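You operate a simulated robot arm through the tools that you are given. There is no shell and no other tool.

You run a simulated robot arm. Do the job below in one go: nothing can be reset, and whatever is moved stays where it is left.

TASK
Run the drum with the turns and pace on the batch card.
Fine: take the brake off, start it once; leave the other controls.

The check looks at the end state, three seconds after you hand in, the way a careful person would. Anything else that was tipped, shoved, dropped, spilled or broken makes it a failure.

THE ROBOT
A 7-joint arm with a two-finger parallel gripper, fixed in place. Base frame: the origin is at the foot of the arm, x ahead of it, y to its left, z up. Lengths are in m, angles in degrees, forces in N, time in s.
Its first joint turns from -149.0 to 149.0 degrees. Payload 3.43 kg.
The tool frame sits at the grasp point between the pads (the TCP): z along the fingers, y along the line on which they close. The tips reach 0.03 m beyond it. Largest opening 0.094 m; finger width 0.028, thickness 0.01; the body of the gripper, 0.05 by 0.096 m, starts 0.055 m behind the TCP.
Orientation is that of the tool frame in the base frame, as a unit quaternion [w, x, y, z]. With the fingers straight down and closing along the base's y, the tool's x points along the base's -x, its y along +y and its z along -z.

THE INTERFACE
- The arm moves only by the tool step_arm. Its argument "targets" is a list of rows, each a list of 3 entries, a list of its own where there are three numbers: the shift along the tool's x, y, z in cm, then the turn, a rotation vector about the tool's x, y, z in degrees, then the opening, from 0 (shut) to 1 (fully open). In form: [[[tx, ty, tz], [rx, ry, rz], hand], ...]. A call has 1 to 20 rows; each row is the pose to reach, as a shift and turn from the pose commanded when the call began, along the tool's axes at that moment. A row lasts 0.2 s, in which the tool goes at most 0.05 m and 8.6 degrees; a call with a longer step from one row to the next is refused whole, and so is a gripper value outside its range. A pose out of reach is approached as far as the arm can. The call stops where the force on the tool passes 40 N (or 10 N more than at its start, if that is more) or the arm is blocked; 0.2 s more then pass. Each finger travels about 0.045 m/s and halts on what it meets, pressing with about 28 N; the grip force reading is that of the motor and also rises with nothing between the fingers. The clock runs only during rows and for 0.2 s after the last one: add rows that repeat a pose to give the fingers time. It gives the time, the measured TCP pose, the force on the tool (base axes), the opening and the grip force at its end, in the units of the frame above (readings bear some noise), with the torque about the TCP (base axes, N m) and any sound that the robot's microphone picked up.
- Cameras (640 x 400 px; columns grow to the right, rows downward): "scene" is fixed at [0.2223, 0.6499, 1.7199]; the picture's right is [-0.99, -0.17, 0.00], its down [-0.11, 0.66, -0.74] and it looks along [0.12, -0.73, -0.67] (base axes); focal length 341 px, centre (320, 200). "wrist" rides on the gripper at [0.076, 0.014, -0.103] in the tool frame; the picture's right is [-0.18, 0.98, 0.00], its down [-0.75, -0.14, -0.64] and it looks along [-0.63, -0.12, 0.77] (tool axes); focal length 243 px, centre (320, 200). There is no depth. A picture from a camera that has moved, and an enlarged one, comes with that camera's place and axes in the base frame and with its lens.
- snapshot(camera): a new picture of that camera. No time passes.
- zoom(camera, box): a new picture of the part [left, top, right, bottom] of that camera's present view, enlarged. No time passes.
- close_job(): hands the job in; it is judged then, once.

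Places have to be worked out from the pictures, the camera data and where the tool is seen. Open the gripper and draw the arm clear of the work before you hand the job in, unless the task says otherwise.

The tools are called after "Emit:" by a JSON object that holds its "api" and its "payload". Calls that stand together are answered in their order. step_arm: Moves the arm, as the interface text tells. Its arguments: {"type":"object","properties":{"targets":{"type":"array"}},"required":["targets"]} The other tools are called the same way: snapshot (camera) takes a picture; zoom (camera, box) takes an enlarged picture of a part of a camera's view; close_job () hands the job in.

At the start:

```text
clock: 0.0
position: [0.2488, -0.0001, 0.4328]
tcp_rot: [-0.292, 0.003, 0.957, 0.0]
ft_force: [0.7, 0.5, -0.5]
ft_torque: [0.02, 0.0, 0.01]
finger_gap: 0.0938
finger_force: 0.1
```

scene: 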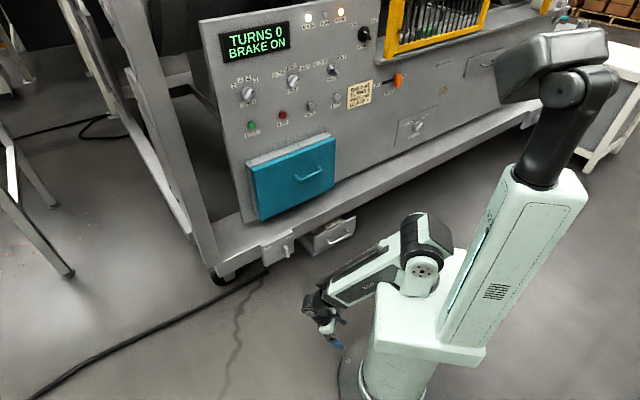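
wrist: 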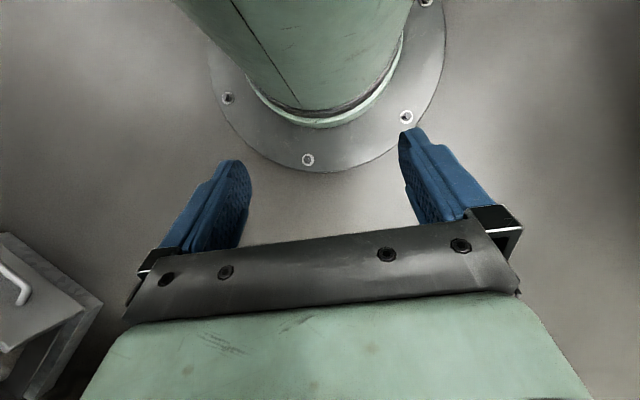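

The scene shows a panel with a display, knobs, buttons and a card. I'll zoom in to read the panel before moving.

Emit:
{"api": "zoom", "payload": {"camera": "scene", "box": [210, 0, 370, 100]}}

Emit:
{"api": "zoom", "payload": {"camera": "scene", "box": [220, 60, 380, 160]}}

Emit:
{"api": "zoom", "payload": {"camera": "scene", "box": [340, 50, 468, 150]}}

Emit:
{"api": "zoom", "payload": {"camera": "scene", "box": [340, 75, 380, 115]}}

```text
4.00 times, centred on (290, 50) of scene
camera zoom: at [0.2223, 0.6499, 1.7199], right [-0.99, -0.17, 0.0], down [-0.11, 0.66, -0.74], along [0.12, -0.73, -0.67], focal length 1365 px, centre (440, 800)
```

zoom: 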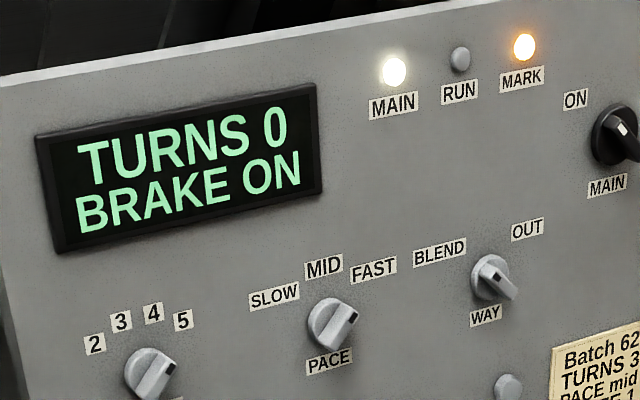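

```text
4.00 times, centred on (300, 110) of scene
camera zoom: at [0.2223, 0.6499, 1.7199], right [-0.99, -0.17, 0.0], down [-0.11, 0.66, -0.74], along [0.12, -0.73, -0.67], focal length 1365 px, centre (400, 560)
```

zoom: 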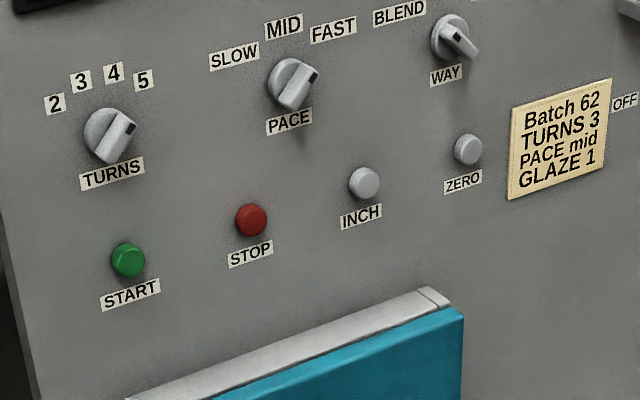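

```text
4.00 times, centred on (404, 100) of scene
camera zoom: at [0.2223, 0.6499, 1.7199], right [-0.99, -0.17, 0.0], down [-0.11, 0.66, -0.74], along [0.12, -0.73, -0.67], focal length 1365 px, centre (-16, 600)
```

zoom: 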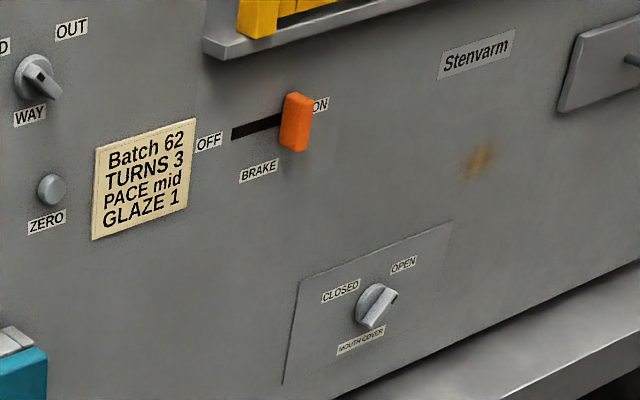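

```text
10.00 times, centred on (360, 95) of scene
camera zoom: at [0.2223, 0.6499, 1.7199], right [-0.99, -0.17, 0.0], down [-0.11, 0.66, -0.74], along [0.12, -0.73, -0.67], focal length 3412 px, centre (-80, 1250)
```

zoom: 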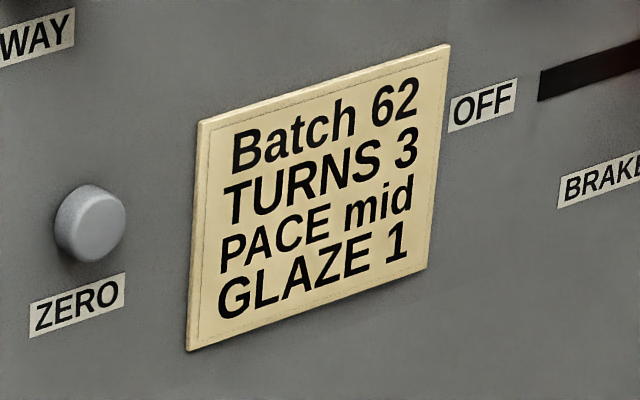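

The card says TURNS 3, PACE mid, and the brake is ON. From the picture, the panel is vertical and faces the arm at about -45° azimuth. I'll lift the tool and swing it forward in free space first.

Emit:
{"api": "step_arm", "payload": {"targets": [[[0.1, 0, -2.5], [0, -8, 0], 1], [[0.2, 0, -5], [0, -16, 0], 1], [[0.3, 0, -7.5], [0, -24, 0], 1], [[0.4, 0, -10], [0, -32, 0], 1], [[0.5, 0, -12.5], [0, -40, 0], 1], [[0.6, 0, -15], [0, -48, 0], 1], [[0.7, 0, -17.5], [0, -56, 0], 1], [[0.8, 0, -20], [0, -64, 0], 1]]}}

```text
clock: 1.8
position: [0.5082, -0.0054, 0.467]
tcp_rot: [0.262, 0.002, 0.965, -0.001]
ft_force: [0.0, -0.1, 0.0]
ft_torque: [0.0, 0.02, -0.01]
finger_gap: 0.0942
finger_force: 0.1
out of reach, approached as far as the arm can: row 1, 2, 3, 4, 5, 6, 7, 8
```

The orientation follows (tool 30° forward from straight down), but the position was too close in to be reached. I'll look at the scene before moving further out.

Emit:
{"api": "snapshot", "payload": {"camera": "scene"}}

Emit:
{"api": "snapshot", "payload": {"camera": "wrist"}}

```text
taken
```

scene: 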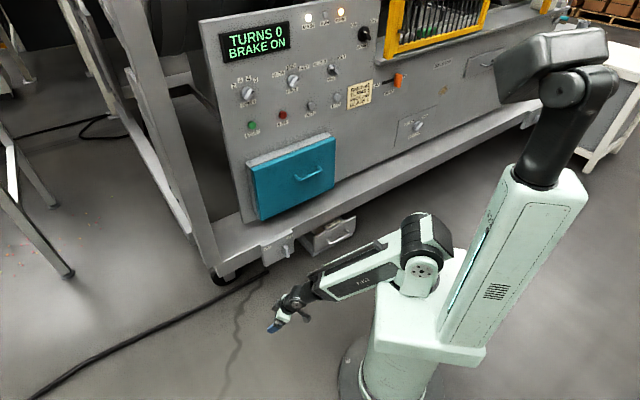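

```text
taken
camera wrist: at [0.3915, 0.0096, 0.5179], right [0.16, 0.98, 0.09], down [0.33, -0.14, 0.93], along [0.93, -0.12, -0.34], focal length 243 px, centre (320, 200)
```

wrist: 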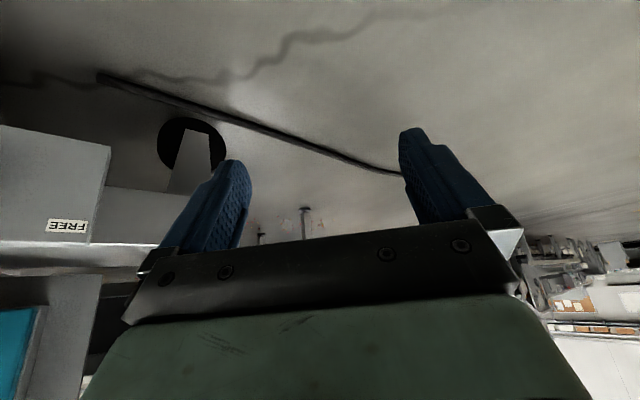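

Nothing has been touched, and the gripper is at about (0.51, 0, 0.47), consistent with the picture. I'll continue upward and outward while pitching the tool to horizontal.

Emit:
{"api": "step_arm", "payload": {"targets": [[[-2.7, 0, -1.3], [0, -8, 0], 1], [[-5.4, 0, -2.6], [0, -16, 0], 1], [[-8.1, 0, -4], [0, -24, 0], 1], [[-10.8, 0, -5.3], [0, -32, 0], 1], [[-13.5, 0, -6.6], [0, -40, 0], 1], [[-16.2, 0, -8], [0, -48, 0], 1]]}}

```text
clock: 3.2
position: [0.619, -0.0037, 0.6149]
tcp_rot: [0.631, 0.002, 0.776, -0.002]
ft_force: [0.3, 0.4, -0.6]
ft_torque: [-0.03, -0.01, 0.01]
finger_gap: 0.0936
finger_force: 0.1
out of reach, approached as far as the arm can: row 1, 2, 3, 4, 5, 6
```

The base pose for each call follows the reached pose. The tool is nearly horizontal at (0.62, 0, 0.61), so I'll finish the pitch and raise it.

Emit:
{"api": "step_arm", "payload": {"targets": [[[-3.9, 0, -1.2], [0, -4, 0], 1], [[-7.8, 0, -2.4], [0, -8, 0], 1], [[-11.7, 0, -3.6], [0, -11.7, 0], 1], [[-15.6, 0, -4.8], [0, -11.7, 0], 1], [[-19.5, 0, -6], [0, -11.7, 0], 1]]}}

Emit:
{"api": "snapshot", "payload": {"camera": "scene"}}

Emit:
{"api": "snapshot", "payload": {"camera": "wrist"}}

```text
clock: 4.4
position: [0.7012, -0.0002, 0.7629]
tcp_rot: [0.707, 0.001, 0.708, -0.002]
ft_force: [0.1, 0.4, 0.2]
ft_torque: [0.0, -0.01, 0.02]
finger_gap: 0.094
finger_force: 0.0
out of reach, approached as far as the arm can: row 1, 2, 3, 4, 5
```

```text
taken
```

scene: 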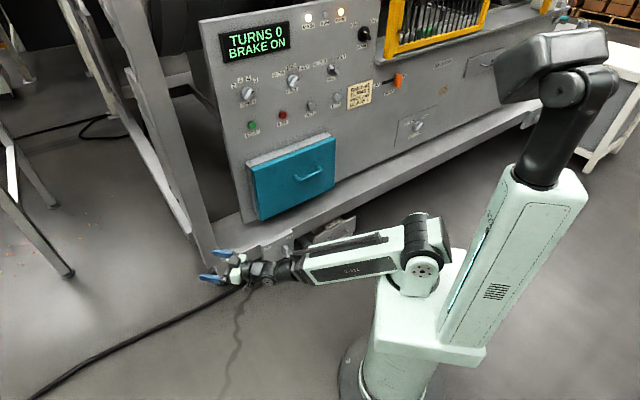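

```text
taken
camera wrist: at [0.5972, 0.0146, 0.6881], right [0.01, 0.98, 0.18], down [-0.64, -0.14, 0.75], along [0.77, -0.12, 0.63], focal length 243 px, centre (320, 200)
```

wrist: 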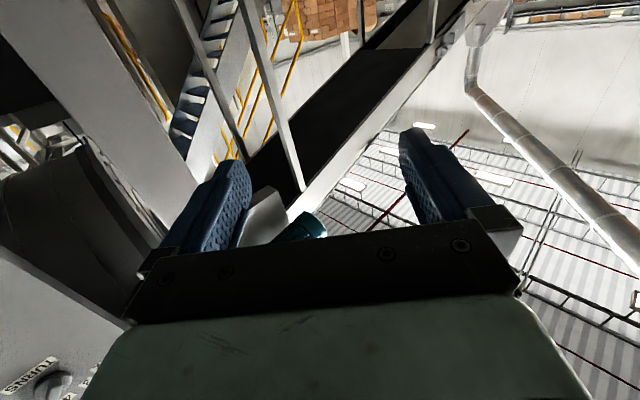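

The tool is now horizontal at (0.70, 0, 0.76). Triangulating the TURNS knob between the two cameras puts it at about (0.71, -0.54, 1.12), so the panel plane lies about 0.89 m out along azimuth -45°. I'll swing the arm to face it along an arc while rising, keeping well short of the panel.

Emit:
{"api": "step_arm", "payload": {"targets": [[[-1.5, -4.58, -0.15], [3.75, 0, 0], 1], [[-3, -9.14, -0.6], [7.5, 0, 0], 1], [[-4.5, -13.66, -1.35], [11.25, 0, 0], 1], [[-6, -18.12, -2.39], [15, 0, 0], 1], [[-7.5, -22.5, -3.71], [18.75, 0, 0], 1], [[-9, -26.79, -5.33], [22.5, 0, 0], 1], [[-10.5, -30.96, -7.22], [26.25, 0, 0], 1], [[-12, -35, -9.38], [30, 0, 0], 1], [[-13.5, -38.89, -11.8], [33.75, 0, 0], 1], [[-15, -42.61, -14.46], [37.5, 0, 0], 1], [[-16.5, -46.15, -17.37], [41.25, 0, 0], 1], [[-18, -49.5, -20.5], [45, 0, 0], 1]]}}

Emit:
{"api": "snapshot", "payload": {"camera": "scene"}}

Emit:
{"api": "snapshot", "payload": {"camera": "wrist"}}

```text
clock: 7.0
position: [0.5166, -0.5273, 0.9352]
tcp_rot: [0.652, 0.272, 0.653, -0.272]
ft_force: [0.2, -0.1, 0.2]
ft_torque: [0.0, -0.02, 0.01]
finger_gap: 0.094
finger_force: 0.0
out of reach, approached as far as the arm can: row 1, 2, 3, 4, 5, 6, 7, 8, 9, 10, 11, 12
```

```text
taken
```

scene: 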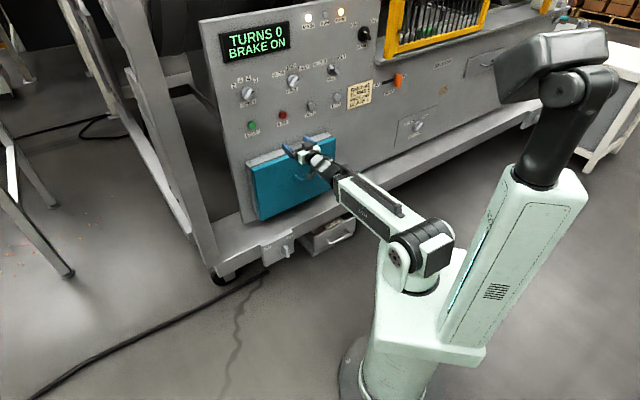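

```text
taken
camera wrist: at [0.4543, -0.4443, 0.8601], right [0.7, 0.69, 0.18], down [-0.55, 0.36, 0.75], along [0.46, -0.63, 0.63], focal length 243 px, centre (320, 200)
```

wrist: 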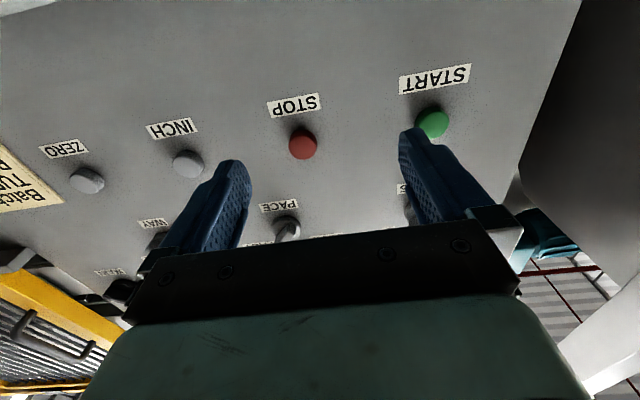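

The arm faces the panel squarely, with the TCP about 0.17 m short of it. I now place START at h≈-0.11, z≈0.99, TURNS at h≈-0.11, z≈1.13 and PACE at h≈0.10, z≈1.12, where h runs rightwards along the panel. I'll move in front of the TURNS knob at this standoff to see its pointer.

Emit:
{"api": "step_arm", "payload": {"targets": [[[-3.8, 2.4, 0], [0, 0, 0], 1], [[-7.6, 4.8, 0], [0, 0, 0], 1], [[-11.4, 7.2, 0], [0, 0, 0], 1], [[-15.2, 9.6, 0], [0, 0, 0], 1], [[-18.5, 11.9, 0], [0, 0, 0], 1]]}}

Emit:
{"api": "snapshot", "payload": {"camera": "wrist"}}

Emit:
{"api": "snapshot", "payload": {"camera": "scene"}}

```text
clock: 8.2
position: [0.6002, -0.4437, 1.1202]
tcp_rot: [0.652, 0.272, 0.653, -0.273]
ft_force: [-0.2, -0.5, 1.4]
ft_torque: [-0.01, 0.01, -0.01]
finger_gap: 0.0938
finger_force: 0.1
out of reach, approached as far as the arm can: row 1, 2
```

```text
taken
camera wrist: at [0.5399, -0.3615, 1.0458], right [0.7, 0.69, 0.18], down [-0.55, 0.36, 0.76], along [0.46, -0.63, 0.63], focal length 243 px, centre (320, 200)
```

wrist: 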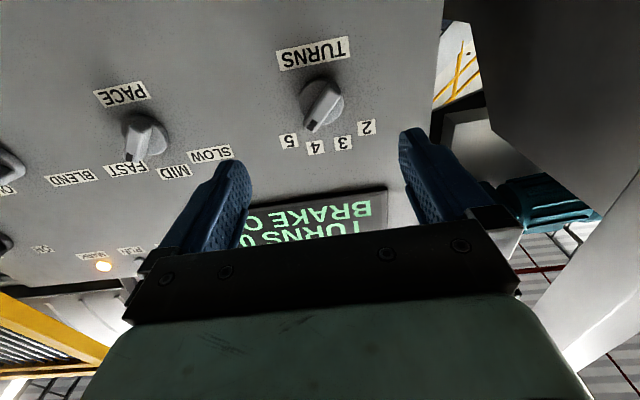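

```text
taken
```

scene: 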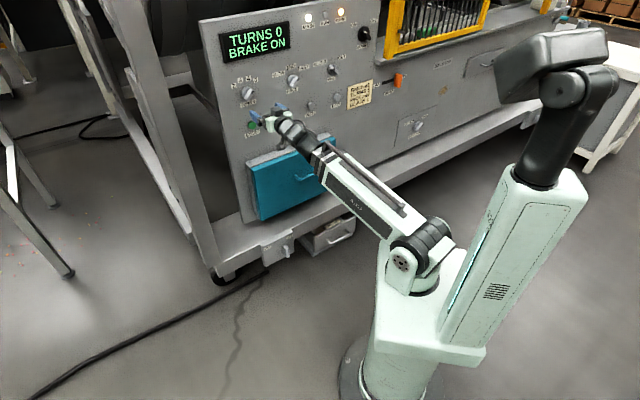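

The arm is now in front of TURNS, whose knob shows near the tool axis, and the pointer appears to be at 5. I'll zoom in to measure the knob orientation.

Emit:
{"api": "zoom", "payload": {"camera": "wrist", "box": [240, 30, 400, 170]}}

Emit:
{"api": "zoom", "payload": {"camera": "wrist", "box": [80, 70, 240, 210]}}

Emit:
{"api": "zoom", "payload": {"camera": "scene", "box": [220, 60, 300, 130]}}

```text
2.86 times, centred on (320, 100) of wrist
camera zoom: at [0.5399, -0.3615, 1.0458], right [0.7, 0.69, 0.18], down [-0.55, 0.36, 0.76], along [0.46, -0.63, 0.63], focal length 693 px, centre (320, 486)
```

zoom: 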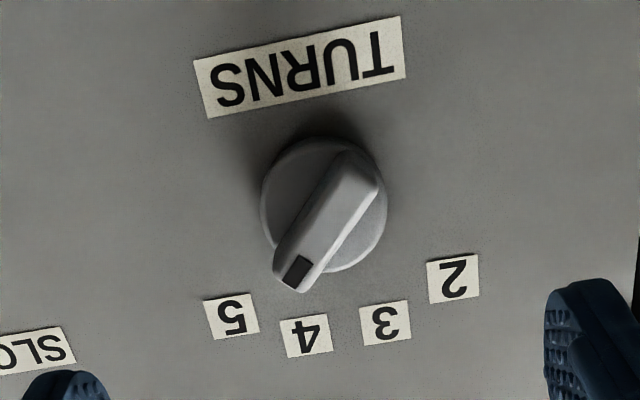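

```text
2.86 times, centred on (160, 140) of wrist
camera zoom: at [0.5399, -0.3615, 1.0458], right [0.7, 0.69, 0.18], down [-0.55, 0.36, 0.76], along [0.46, -0.63, 0.63], focal length 693 px, centre (777, 371)
```

zoom: 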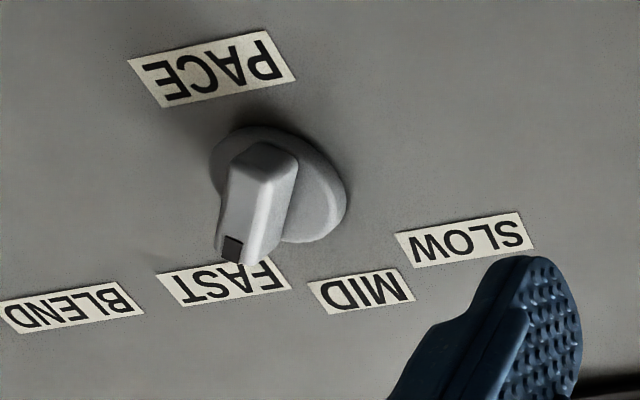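

```text
5.71 times, centred on (260, 95) of scene
camera zoom: at [0.2223, 0.6499, 1.7199], right [-0.99, -0.17, 0.0], down [-0.11, 0.66, -0.74], along [0.12, -0.73, -0.67], focal length 1950 px, centre (663, 800)
```

zoom: 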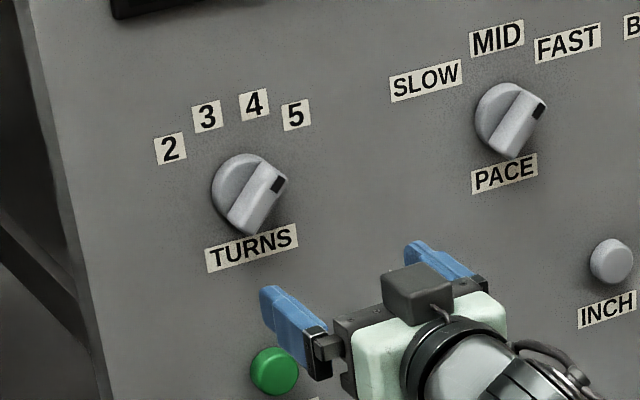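

TURNS reads 5 (pointer about 43° clockwise of up), with the knob centre at h≈-0.111, z≈1.131. The knob front is at u≈0.88 and the panel at u≈0.91, u being distance towards the panel. I'll roll the fingers to straddle the bar and close to 2–3 cm short of it.

Emit:
{"api": "step_arm", "payload": {"targets": [[[-0.3, 0, 1.3], [0, 0, 7.2], 1], [[-0.6, 0, 2.6], [0, 0, 14.4], 1], [[-0.9, 0, 4], [0, 0, 21.6], 1], [[-1.1, 0, 5.3], [0, 0, 28.8], 1], [[-1.1, 0, 6.6], [0, 0, 36], 1], [[-1.1, 0, 7.5], [0, 0, 43], 1], [[-1.1, 0, 7.5], [0, 0, 43], 1]]}}

Emit:
{"api": "snapshot", "payload": {"camera": "wrist"}}

Emit:
{"api": "zoom", "payload": {"camera": "scene", "box": [220, 60, 300, 130]}}

```text
clock: 9.8
position: [0.6535, -0.4987, 1.1317]
tcp_rot: [0.706, 0.493, 0.508, -0.014]
ft_force: [-0.3, 0.3, -0.2]
ft_torque: [-0.02, 0.01, 0.0]
finger_gap: 0.094
finger_force: 0.0
```

```text
taken
camera wrist: at [0.6262, -0.3818, 1.0863], right [0.42, 0.42, 0.8], down [-0.89, 0.02, 0.46], along [0.17, -0.91, 0.38], focal length 243 px, centre (320, 200)
```

wrist: 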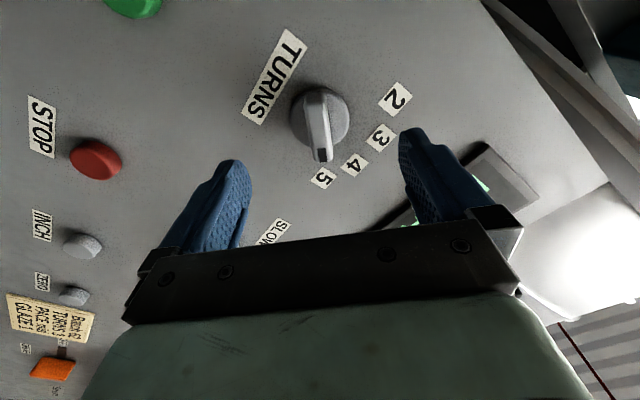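

```text
5.71 times, centred on (260, 95) of scene
camera zoom: at [0.2223, 0.6499, 1.7199], right [-0.99, -0.17, 0.0], down [-0.11, 0.66, -0.74], along [0.12, -0.73, -0.67], focal length 1950 px, centre (663, 800)
```

zoom: 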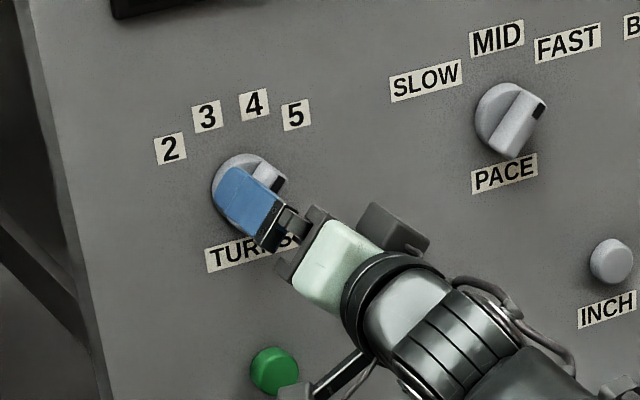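

The bar is lined up between the fingers, on the tool axis. I'll advance 3.5 cm and look again.

Emit:
{"api": "step_arm", "payload": {"targets": [[[0, 0, 1.5], [0, 0, 0], 1], [[0, 0, 2.8], [0, 0, 0], 1], [[0, 0, 3.5], [0, 0, 0], 1]]}}

Emit:
{"api": "zoom", "payload": {"camera": "wrist", "box": [200, 60, 440, 240]}}

Emit:
{"api": "zoom", "payload": {"camera": "scene", "box": [220, 70, 284, 110]}}

```text
clock: 10.6
position: [0.6786, -0.5231, 1.1312]
tcp_rot: [0.706, 0.493, 0.508, -0.014]
ft_force: [-0.7, -0.2, 0.5]
ft_torque: [0.02, -0.01, 0.02]
finger_gap: 0.0941
finger_force: 0.0
```

```text
2.22 times, centred on (320, 150) of wrist
camera zoom: at [0.6513, -0.4067, 1.0862], right [0.42, 0.42, 0.8], down [-0.89, 0.02, 0.46], along [0.17, -0.91, 0.38], focal length 539 px, centre (320, 311)
```

zoom: 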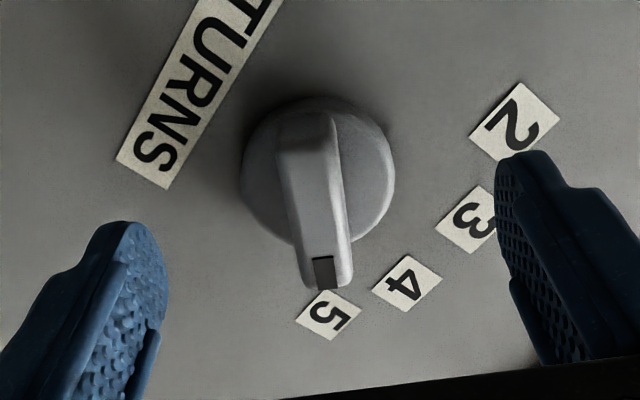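

```text
10.00 times, centred on (252, 90) of scene
camera zoom: at [0.2223, 0.6499, 1.7199], right [-0.99, -0.17, 0.0], down [-0.11, 0.66, -0.74], along [0.12, -0.73, -0.67], focal length 3412 px, centre (1000, 1300)
```

zoom: 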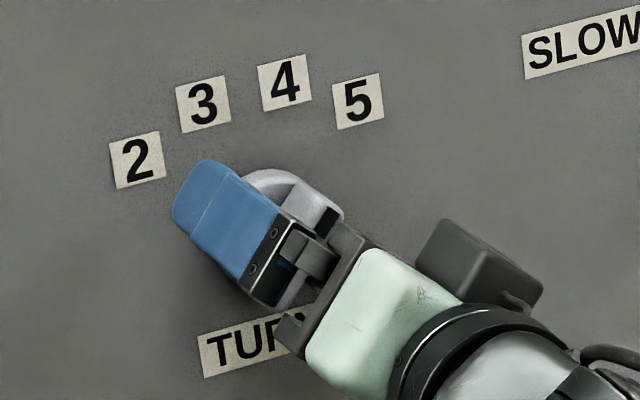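

The tips are at u≈0.880, the bar front is at about 0.888, and the disc is at about 0.905. I'll advance 1.7 cm and then close on the bar.

Emit:
{"api": "step_arm", "payload": {"targets": [[[0, 0, 0.8], [0, 0, 0], 1], [[0, 0, 1.4], [0, 0, 0], 1], [[0, 0, 1.7], [0, 0, 0], 1], [[0, 0, 1.7], [0, 0, 0], 1]]}}

Emit:
{"api": "zoom", "payload": {"camera": "wrist", "box": [200, 60, 440, 240]}}

```text
clock: 11.6
position: [0.6917, -0.5343, 1.1298]
tcp_rot: [0.706, 0.492, 0.508, -0.015]
ft_force: [0.1, -0.2, -0.1]
ft_torque: [0.01, -0.04, 0.0]
finger_gap: 0.0943
finger_force: 0.0
```

```text
2.22 times, centred on (320, 150) of wrist
camera zoom: at [0.6639, -0.4186, 1.0854], right [0.42, 0.42, 0.8], down [-0.89, 0.02, 0.46], along [0.17, -0.91, 0.38], focal length 539 px, centre (320, 311)
```

zoom: 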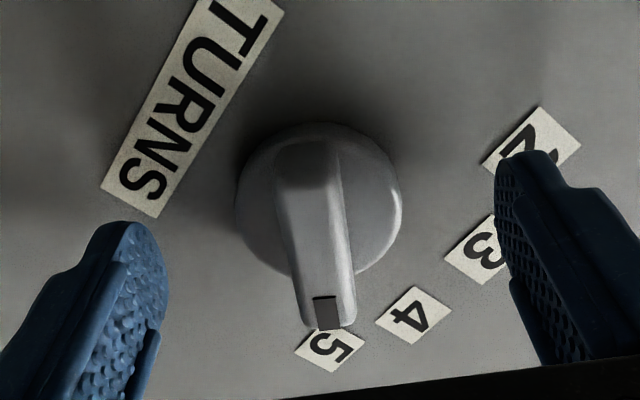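

The tips overlap the bar by about 9 mm without contact. I'll go 4 mm deeper and close the fingers.

Emit:
{"api": "step_arm", "payload": {"targets": [[[0, 0, 0.4], [0, 0, 0], 1], [[0, 0, 0.4], [0, 0, 0], 0.6], [[0, 0, 0.4], [0, 0, 0], 0.3], [[0, 0, 0.4], [0, 0, 0], 0.1], [[0, 0, 0.4], [0, 0, 0], 0], [[0, 0, 0.4], [0, 0, 0], 0], [[0, 0, 0.4], [0, 0, 0], 0]]}}

Emit:
{"api": "zoom", "payload": {"camera": "wrist", "box": [200, 60, 440, 240]}}

```text
clock: 13.2
position: [0.6929, -0.5379, 1.1309]
tcp_rot: [0.706, 0.492, 0.508, -0.015]
ft_force: [-3.7, -2.2, -4.1]
ft_torque: [0.13, 0.13, -0.23]
finger_gap: 0.0442
finger_force: 45.0
```

```text
2.22 times, centred on (320, 150) of wrist
camera zoom: at [0.6662, -0.4217, 1.0856], right [0.42, 0.42, 0.8], down [-0.89, 0.02, 0.46], along [0.17, -0.91, 0.38], focal length 539 px, centre (320, 311)
```

zoom: 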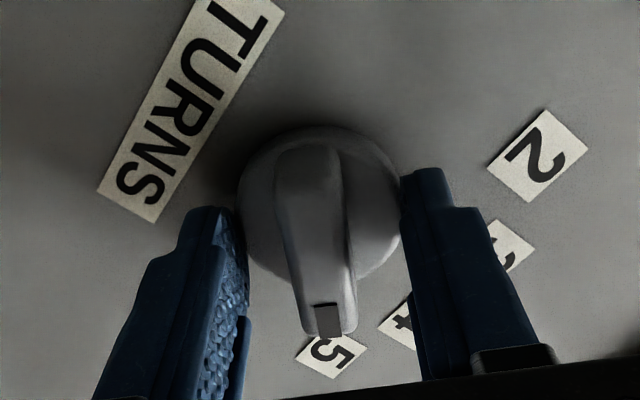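

The fingers stopped at 44 mm, so they hold the knob's round base rather than the bar. I'll open slightly, back off 6 mm and close on the bar.

Emit:
{"api": "step_arm", "payload": {"targets": [[[0, 0, 0], [0, 0, 0], 0.7], [[0, 0, 0], [0, 0, 0], 0.7], [[0, 0, -0.6], [0, 0, 0], 0.7], [[0, 0, -0.6], [0, 0, 0], 0.5], [[0, 0, -0.6], [0, 0, 0], 0.2], [[0, 0, -0.6], [0, 0, 0], 0], [[0, 0, -0.6], [0, 0, 0], 0], [[0, 0, -0.6], [0, 0, 0], 0], [[0, 0, -0.6], [0, 0, 0], 0]]}}

Emit:
{"api": "zoom", "payload": {"camera": "wrist", "box": [200, 60, 440, 240]}}

```text
clock: 15.2
position: [0.6901, -0.5342, 1.1306]
tcp_rot: [0.707, 0.492, 0.509, -0.014]
ft_force: [-4.1, -2.8, -4.3]
ft_torque: [-0.29, -0.33, 0.22]
finger_gap: 0.0159
finger_force: 44.9
```

```text
2.22 times, centred on (320, 150) of wrist
camera zoom: at [0.6617, -0.4178, 1.0858], right [0.42, 0.42, 0.8], down [-0.89, 0.02, 0.46], along [0.17, -0.91, 0.38], focal length 539 px, centre (320, 311)
```

zoom: 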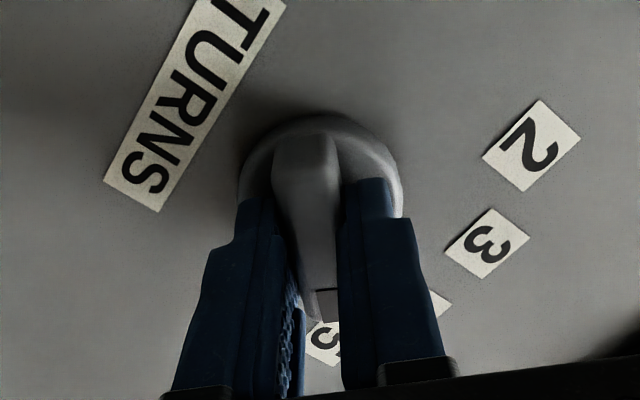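

The fingers now hold the 16 mm bar. I'll turn it about 60° anticlockwise, from 5 towards 3.

Emit:
{"api": "step_arm", "payload": {"targets": [[[0, 0, 0], [0, 0, -6], 0], [[0, 0, 0], [0, 0, -12], 0], [[0, 0, 0], [0, 0, -18], 0], [[0, 0, 0], [0, 0, -24], 0], [[0, 0, 0], [0, 0, -30], 0], [[0, 0, 0], [0, 0, -36], 0], [[0, 0, 0], [0, 0, -42], 0], [[0, 0, 0], [0, 0, -48], 0], [[0, 0, 0], [0, 0, -54], 0], [[0, 0, 0], [0, 0, -60], 0]]}}

Emit:
{"api": "snapshot", "payload": {"camera": "wrist"}}

Emit:
{"api": "zoom", "payload": {"camera": "scene", "box": [210, 0, 370, 100]}}

```text
clock: 17.4
position: [0.6904, -0.5344, 1.1304]
tcp_rot: [0.604, 0.171, 0.686, -0.368]
ft_force: [2.5, -11.1, 12.4]
ft_torque: [-0.64, -0.74, 0.62]
finger_gap: 0.016
finger_force: 45.4
```

```text
taken
camera wrist: at [0.6115, -0.4675, 1.0549], right [0.71, 0.7, -0.12], down [-0.39, 0.52, 0.76], along [0.59, -0.49, 0.64], focal length 243 px, centre (320, 200)
```

wrist: 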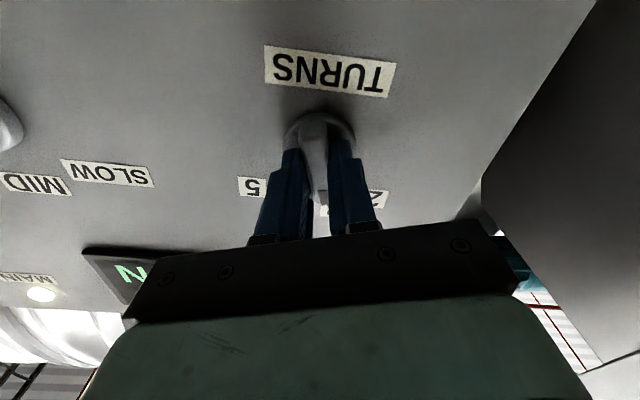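

```text
4.00 times, centred on (290, 50) of scene
camera zoom: at [0.2223, 0.6499, 1.7199], right [-0.99, -0.17, 0.0], down [-0.11, 0.66, -0.74], along [0.12, -0.73, -0.67], focal length 1365 px, centre (440, 800)
```

zoom: 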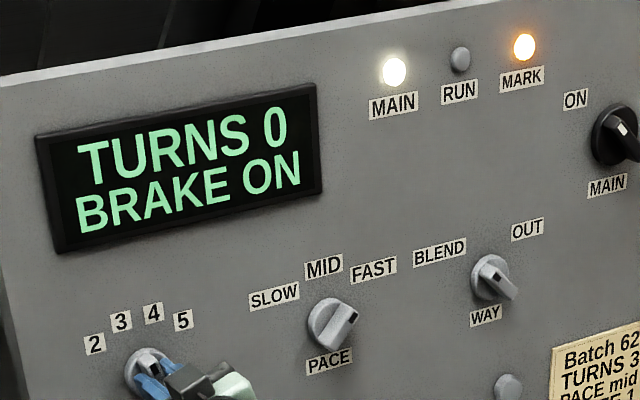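

The turn went through with some residual torque, which suggests a detent. I'll release and back off to read the pointer.

Emit:
{"api": "step_arm", "payload": {"targets": [[[0, 0, 0], [0, 0, 0], 0.5], [[0, 0, 0], [0, 0, 0], 0.8], [[0, 0, -1], [0, 0, 0], 1], [[0, 0, -3], [0, 0, 0], 1], [[0, 0, -6], [0, 0, 0], 1], [[0, 0, -9], [0, 0, 0], 1]]}}

Emit:
{"api": "zoom", "payload": {"camera": "wrist", "box": [200, 30, 440, 210]}}

Emit:
{"api": "zoom", "payload": {"camera": "scene", "box": [210, 50, 370, 150]}}

```text
clock: 18.8
position: [0.6256, -0.4707, 1.1301]
tcp_rot: [0.604, 0.171, 0.687, -0.366]
ft_force: [-0.6, -1.0, -0.7]
ft_torque: [0.0, 0.01, -0.01]
finger_gap: 0.0939
finger_force: 0.1
```

```text
2.22 times, centred on (320, 120) of wrist
camera zoom: at [0.5476, -0.4025, 1.0555], right [0.71, 0.7, -0.11], down [-0.39, 0.52, 0.76], along [0.59, -0.49, 0.64], focal length 539 px, centre (320, 378)
```

zoom: 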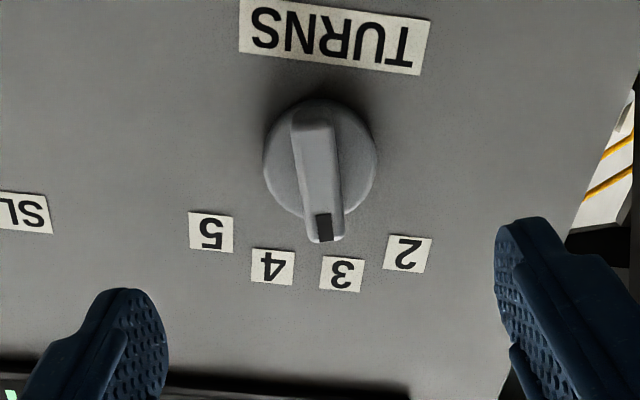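

```text
4.00 times, centred on (290, 100) of scene
camera zoom: at [0.2223, 0.6499, 1.7199], right [-0.99, -0.17, 0.0], down [-0.11, 0.66, -0.74], along [0.12, -0.73, -0.67], focal length 1365 px, centre (440, 600)
```

zoom: 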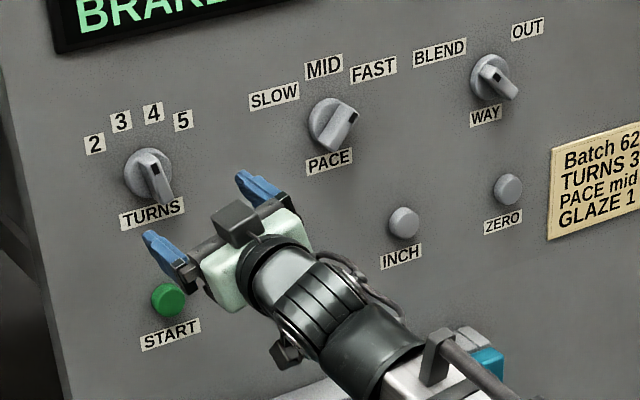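

TURNS now points at 3. Next is PACE at about h=0.10, z=1.128, pointing to FAST. I'll shift across at a safe standoff and roll to +45° to match its bar.

Emit:
{"api": "step_arm", "payload": {"targets": [[[0.8, -2.5, 0], [0, 0, 7.7], 1], [[1.6, -5, 0.2], [0, 0, 15.4], 1], [[2.4, -7.5, 0.4], [0, 0, 23.1], 1], [[3.2, -10, 0.6], [0, 0, 30.8], 1], [[4, -12.5, 0.8], [0, 0, 38.5], 1], [[4.7, -15, 1], [0, 0, 46.2], 1], [[5.5, -17.5, 1.2], [0, 0, 53.9], 1], [[6.3, -20, 1.5], [0, 0, 61.6], 1], [[6.3, -20, 1.5], [0, 0, 61.6], 1]]}}

Emit:
{"api": "zoom", "payload": {"camera": "wrist", "box": [200, 30, 440, 210]}}

Emit:
{"api": "zoom", "payload": {"camera": "scene", "box": [210, 50, 370, 150]}}

```text
clock: 20.8
position: [0.4874, -0.6271, 1.1306]
tcp_rot: [0.706, 0.5, 0.501, -0.005]
ft_force: [-0.2, 0.9, -0.4]
ft_torque: [0.04, -0.01, -0.01]
finger_gap: 0.094
finger_force: 0.0
```

```text
2.22 times, centred on (320, 120) of wrist
camera zoom: at [0.4607, -0.5101, 1.0868], right [0.41, 0.4, 0.82], down [-0.9, 0.01, 0.44], along [0.17, -0.92, 0.37], focal length 539 px, centre (320, 378)
```

zoom: 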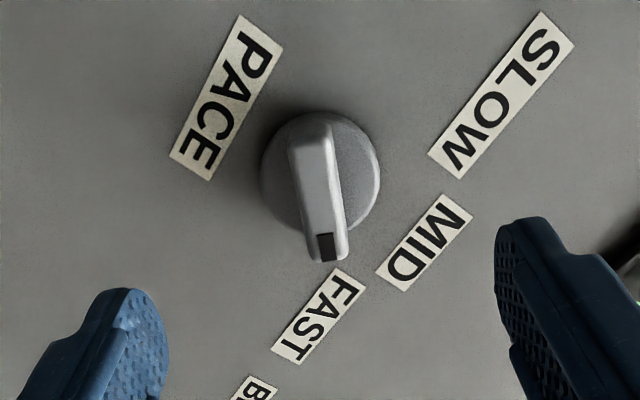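

```text
4.00 times, centred on (290, 100) of scene
camera zoom: at [0.2223, 0.6499, 1.7199], right [-0.99, -0.17, 0.0], down [-0.11, 0.66, -0.74], along [0.12, -0.73, -0.67], focal length 1365 px, centre (440, 600)
```

zoom: 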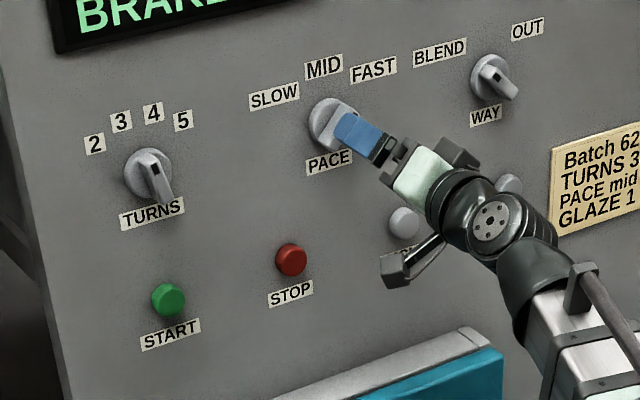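

The PACE bar is centred and aligned between the fingers. I'll advance to the depth that worked on TURNS and close.

Emit:
{"api": "step_arm", "payload": {"targets": [[[0, 0, 2], [0, 0, 0], 1], [[0, 0, 4], [0, 0, 0], 1], [[0, 0, 6], [0, 0, 0], 1], [[0, 0, 7.2], [0, 0, 0], 1], [[0, 0, 7.7], [0, 0, 0], 0.8], [[0, 0, 7.7], [0, 0, 0], 0.5], [[0, 0, 7.7], [0, 0, 0], 0.2], [[0, 0, 7.7], [0, 0, 0], 0], [[0, 0, 7.7], [0, 0, 0], 0], [[0, 0, 7.7], [0, 0, 0], 0], [[0, 0, 7.7], [0, 0, 0], 0]]}}

Emit:
{"api": "zoom", "payload": {"camera": "wrist", "box": [200, 30, 440, 210]}}

```text
clock: 23.2
position: [0.5425, -0.6814, 1.1297]
tcp_rot: [0.706, 0.499, 0.502, -0.006]
ft_force: [-1.5, -0.7, -1.3]
ft_torque: [-0.24, -0.22, 0.36]
finger_gap: 0.0158
finger_force: 45.2
```

```text
2.22 times, centred on (320, 120) of wrist
camera zoom: at [0.5149, -0.5648, 1.0864], right [0.41, 0.4, 0.82], down [-0.9, 0.01, 0.44], along [0.17, -0.92, 0.37], focal length 539 px, centre (320, 378)
```

zoom: 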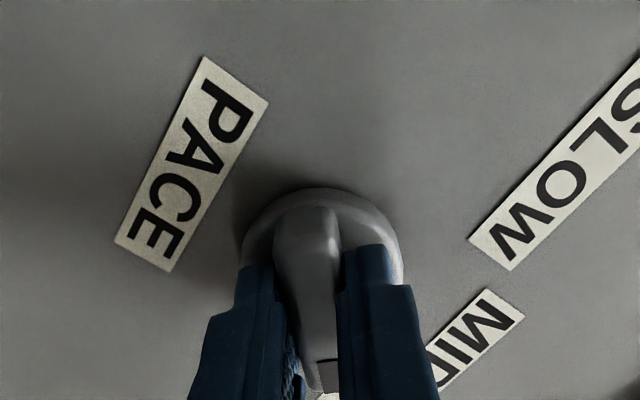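

The bar is gripped (15.8 mm). I'll turn it 45° anticlockwise to MID, then release and back off.

Emit:
{"api": "step_arm", "payload": {"targets": [[[0, 0, 0], [0, 0, -6], 0], [[0, 0, 0], [0, 0, -12], 0], [[0, 0, 0], [0, 0, -18], 0], [[0, 0, 0], [0, 0, -24], 0], [[0, 0, 0], [0, 0, -30], 0], [[0, 0, 0], [0, 0, -36], 0], [[0, 0, 0], [0, 0, -41], 0], [[0, 0, 0], [0, 0, -45], 0], [[0, 0, 0], [0, 0, -45], 0]]}}

Emit:
{"api": "step_arm", "payload": {"targets": [[[0, 0, 0], [0, 0, 0], 0.5], [[0, 0, 0], [0, 0, 0], 0.8], [[0, 0, -1], [0, 0, 0], 1], [[0, 0, -3], [0, 0, 0], 1], [[0, 0, -6], [0, 0, 0], 1], [[0, 0, -9], [0, 0, 0], 1]]}}

Emit:
{"api": "snapshot", "payload": {"camera": "wrist"}}

Emit:
{"api": "zoom", "payload": {"camera": "wrist", "box": [200, 30, 440, 210]}}

Emit:
{"api": "snapshot", "payload": {"camera": "scene"}}

```text
clock: 25.2
position: [0.5407, -0.6827, 1.1299]
tcp_rot: [0.651, 0.268, 0.654, -0.275]
ft_force: [-22.6, 3.4, -5.8]
ft_torque: [0.7, 0.67, 0.29]
finger_gap: 0.0159
finger_force: 44.7
```

```text
clock: 26.6
position: [0.4794, -0.6199, 1.1295]
tcp_rot: [0.651, 0.269, 0.655, -0.275]
ft_force: [0.1, -0.4, 0.0]
ft_torque: [0.0, -0.02, -0.01]
finger_gap: 0.0939
finger_force: 0.0
```

```text
taken
camera wrist: at [0.4173, -0.5372, 1.0534], right [0.7, 0.69, 0.17], down [-0.55, 0.36, 0.76], along [0.46, -0.62, 0.63], focal length 243 px, centre (320, 200)
```

wrist: 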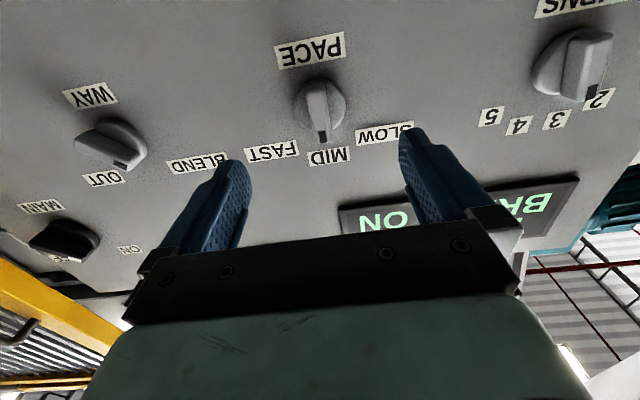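

```text
2.22 times, centred on (320, 120) of wrist
camera zoom: at [0.4173, -0.5372, 1.0534], right [0.7, 0.69, 0.17], down [-0.55, 0.36, 0.76], along [0.46, -0.62, 0.63], focal length 539 px, centre (320, 378)
```

zoom: 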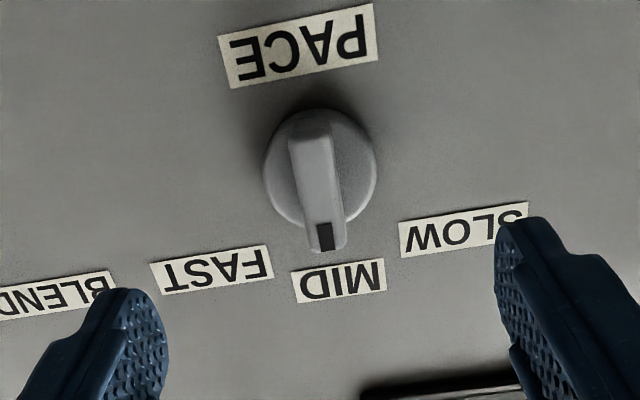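

```text
taken
```

scene: 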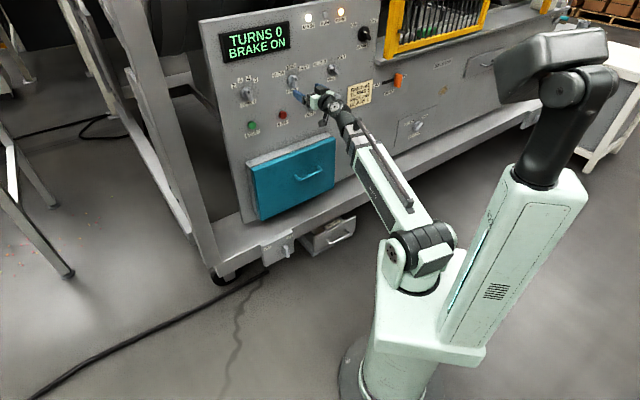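

PACE points to MID and TURNS to 3. The brake slider is near h≈0.73, z≈0.985. I'll drop to that height first, clear of the buttons, and then move partway right.

Emit:
{"api": "step_arm", "payload": {"targets": [[[4.5, 0, 0], [0, 0, 0], 1], [[9, 0, 0], [0, 0, 0], 1], [[13, -2, 0], [0, 0, 0], 1], [[14.5, -6, 0], [0, 0, 0], 1], [[14.5, -10.5, 0], [0, 0, 0], 1], [[14.5, -15, 0], [0, 0, 0], 1], [[14.5, -19.5, 0], [0, 0, 0], 1], [[14.5, -24, 0], [0, 0, 0], 1], [[14.5, -28.5, 0], [0, 0, 0], 1], [[14.5, -33, 0], [0, 0, 0], 1]]}}

Emit:
{"api": "snapshot", "payload": {"camera": "wrist"}}

Emit:
{"api": "snapshot", "payload": {"camera": "scene"}}

```text
clock: 28.8
position: [0.244, -0.8507, 0.9876]
tcp_rot: [0.651, 0.269, 0.654, -0.274]
ft_force: [0.7, 0.4, 0.0]
ft_torque: [-0.01, -0.01, -0.01]
finger_gap: 0.0941
finger_force: 0.0
```

```text
taken
camera wrist: at [0.1823, -0.7683, 0.9121], right [0.7, 0.69, 0.17], down [-0.55, 0.36, 0.76], along [0.46, -0.62, 0.63], focal length 243 px, centre (320, 200)
```

wrist: 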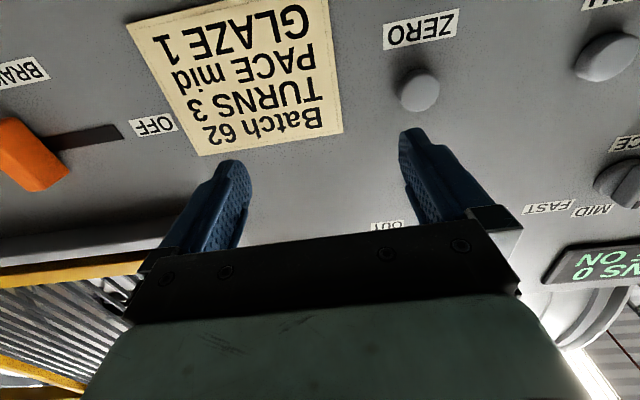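

```text
taken
```

scene: 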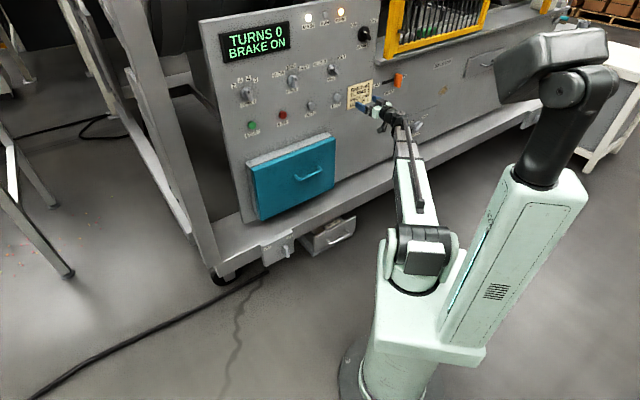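

The brake slider shows at about h≈0.715, z≈0.978, with the slot's left (OFF) end at h≈0.64. I'll continue right to stand in front of it, if the reach allows.

Emit:
{"api": "step_arm", "payload": {"targets": [[[0.2, -4.1, 0], [0, 0, 0], 1], [[0.4, -8.2, 0], [0, 0, 0], 1], [[0.6, -12.3, 0], [0, 0, 0], 1], [[0.8, -16.4, 0], [0, 0, 0], 1], [[0.8, -20.5, 0], [0, 0, 0], 1], [[0.8, -24.6, 0], [0, 0, 0], 1], [[0.8, -28.6, 0], [0, 0, 0], 1]]}}

Emit:
{"api": "snapshot", "payload": {"camera": "wrist"}}

Emit:
{"api": "snapshot", "payload": {"camera": "scene"}}

```text
clock: 30.4
position: [0.0409, -1.0541, 0.984]
tcp_rot: [0.651, 0.27, 0.654, -0.275]
ft_force: [-0.5, -0.5, 1.2]
ft_torque: [0.0, -0.02, 0.01]
finger_gap: 0.094
finger_force: 0.1
```

```text
taken
camera wrist: at [-0.0222, -0.972, 0.9088], right [0.7, 0.69, 0.17], down [-0.55, 0.36, 0.76], along [0.46, -0.62, 0.63], focal length 243 px, centre (320, 200)
```

wrist: 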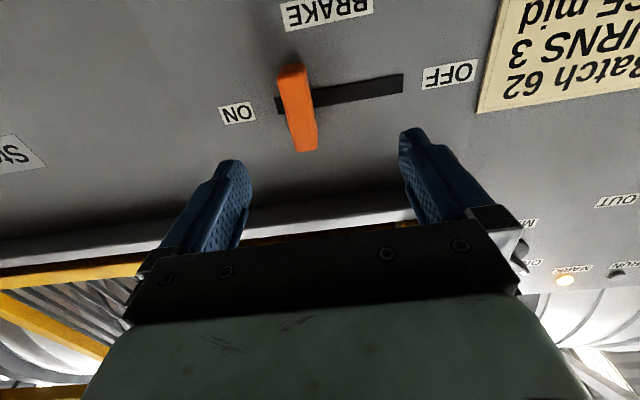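

```text
taken
```

scene: 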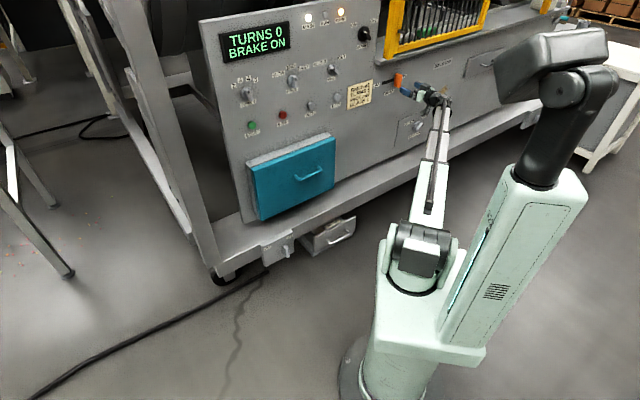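

The arm is in reach and in front of the slider. I'll zoom in on it to see the handle shape.

Emit:
{"api": "zoom", "payload": {"camera": "wrist", "box": [200, 30, 440, 180]}}

Emit:
{"api": "zoom", "payload": {"camera": "scene", "box": [360, 60, 440, 110]}}

```text
2.67 times, centred on (320, 105) of wrist
camera zoom: at [-0.0222, -0.972, 0.9088], right [0.7, 0.69, 0.17], down [-0.55, 0.36, 0.76], along [0.46, -0.62, 0.63], focal length 647 px, centre (320, 453)
```

zoom: 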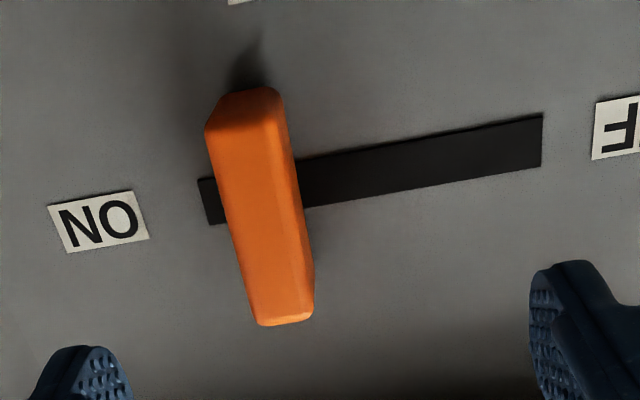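

```text
8.00 times, centred on (400, 85) of scene
camera zoom: at [0.2223, 0.6499, 1.7199], right [-0.99, -0.17, 0.0], down [-0.11, 0.66, -0.74], along [0.12, -0.73, -0.67], focal length 2729 px, centre (-320, 1120)
```

zoom: 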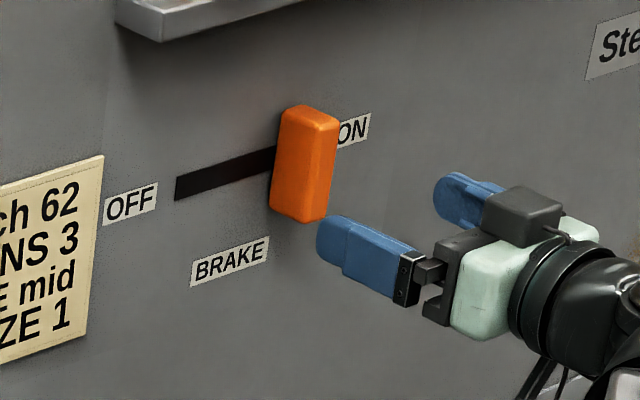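

The slider block is about 2.5 cm wide, centred at h≈0.736, z≈0.98, with its front at u≈0.88. I'll shift 2 cm right and then advance so the open fingers straddle it.

Emit:
{"api": "step_arm", "payload": {"targets": [[[0, -2, 0], [0, 0, 0], 1], [[0, -2, 2.5], [0, 0, 0], 1], [[0, -2, 5], [0, 0, 0], 1], [[0, -2, 7.5], [0, 0, 0], 1], [[0, -2, 9], [0, 0, 0], 1], [[0, -2, 9], [0, 0, 0], 1]]}}

Emit:
{"api": "snapshot", "payload": {"camera": "wrist"}}

Emit:
{"api": "zoom", "payload": {"camera": "scene", "box": [360, 60, 440, 110]}}

```text
clock: 31.8
position: [0.09, -1.1325, 0.981]
tcp_rot: [0.651, 0.269, 0.654, -0.275]
ft_force: [-1.0, 0.6, 0.1]
ft_torque: [0.0, -0.01, 0.03]
finger_gap: 0.0944
finger_force: 0.1
```

```text
taken
camera wrist: at [0.0279, -1.0492, 0.9063], right [0.7, 0.69, 0.17], down [-0.55, 0.36, 0.76], along [0.46, -0.62, 0.63], focal length 243 px, centre (320, 200)
```

wrist: 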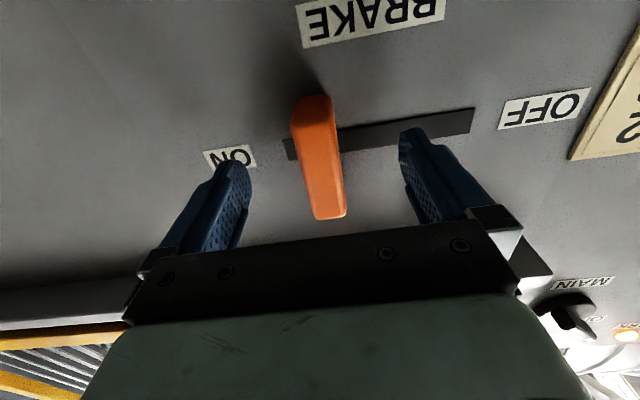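

```text
8.00 times, centred on (400, 85) of scene
camera zoom: at [0.2223, 0.6499, 1.7199], right [-0.99, -0.17, 0.0], down [-0.11, 0.66, -0.74], along [0.12, -0.73, -0.67], focal length 2729 px, centre (-320, 1120)
```

zoom: 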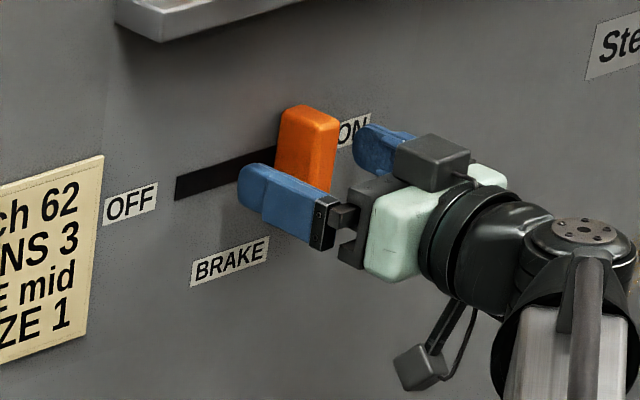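

The fingers straddle the slider without contact. I'll close on it.

Emit:
{"api": "step_arm", "payload": {"targets": [[[0, 0, 0], [0, 0, 0], 0.7], [[0, 0, 0], [0, 0, 0], 0.4], [[0, 0, 0], [0, 0, 0], 0.2], [[0, 0, 0], [0, 0, 0], 0], [[0, 0, 0], [0, 0, 0], 0], [[0, 0, 0], [0, 0, 0], 0]]}}

Emit:
{"api": "snapshot", "payload": {"camera": "wrist"}}

```text
clock: 33.2
position: [0.092, -1.1306, 0.9812]
tcp_rot: [0.651, 0.27, 0.654, -0.275]
ft_force: [3.4, 7.5, -1.7]
ft_torque: [0.67, -0.37, 0.32]
finger_gap: 0.0216
finger_force: 43.0
```

```text
taken
camera wrist: at [0.0286, -1.0485, 0.9063], right [0.7, 0.69, 0.18], down [-0.55, 0.36, 0.76], along [0.46, -0.62, 0.63], focal length 243 px, centre (320, 200)
```

wrist: 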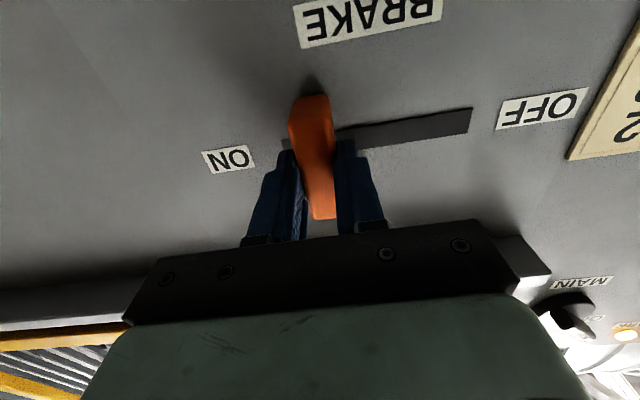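

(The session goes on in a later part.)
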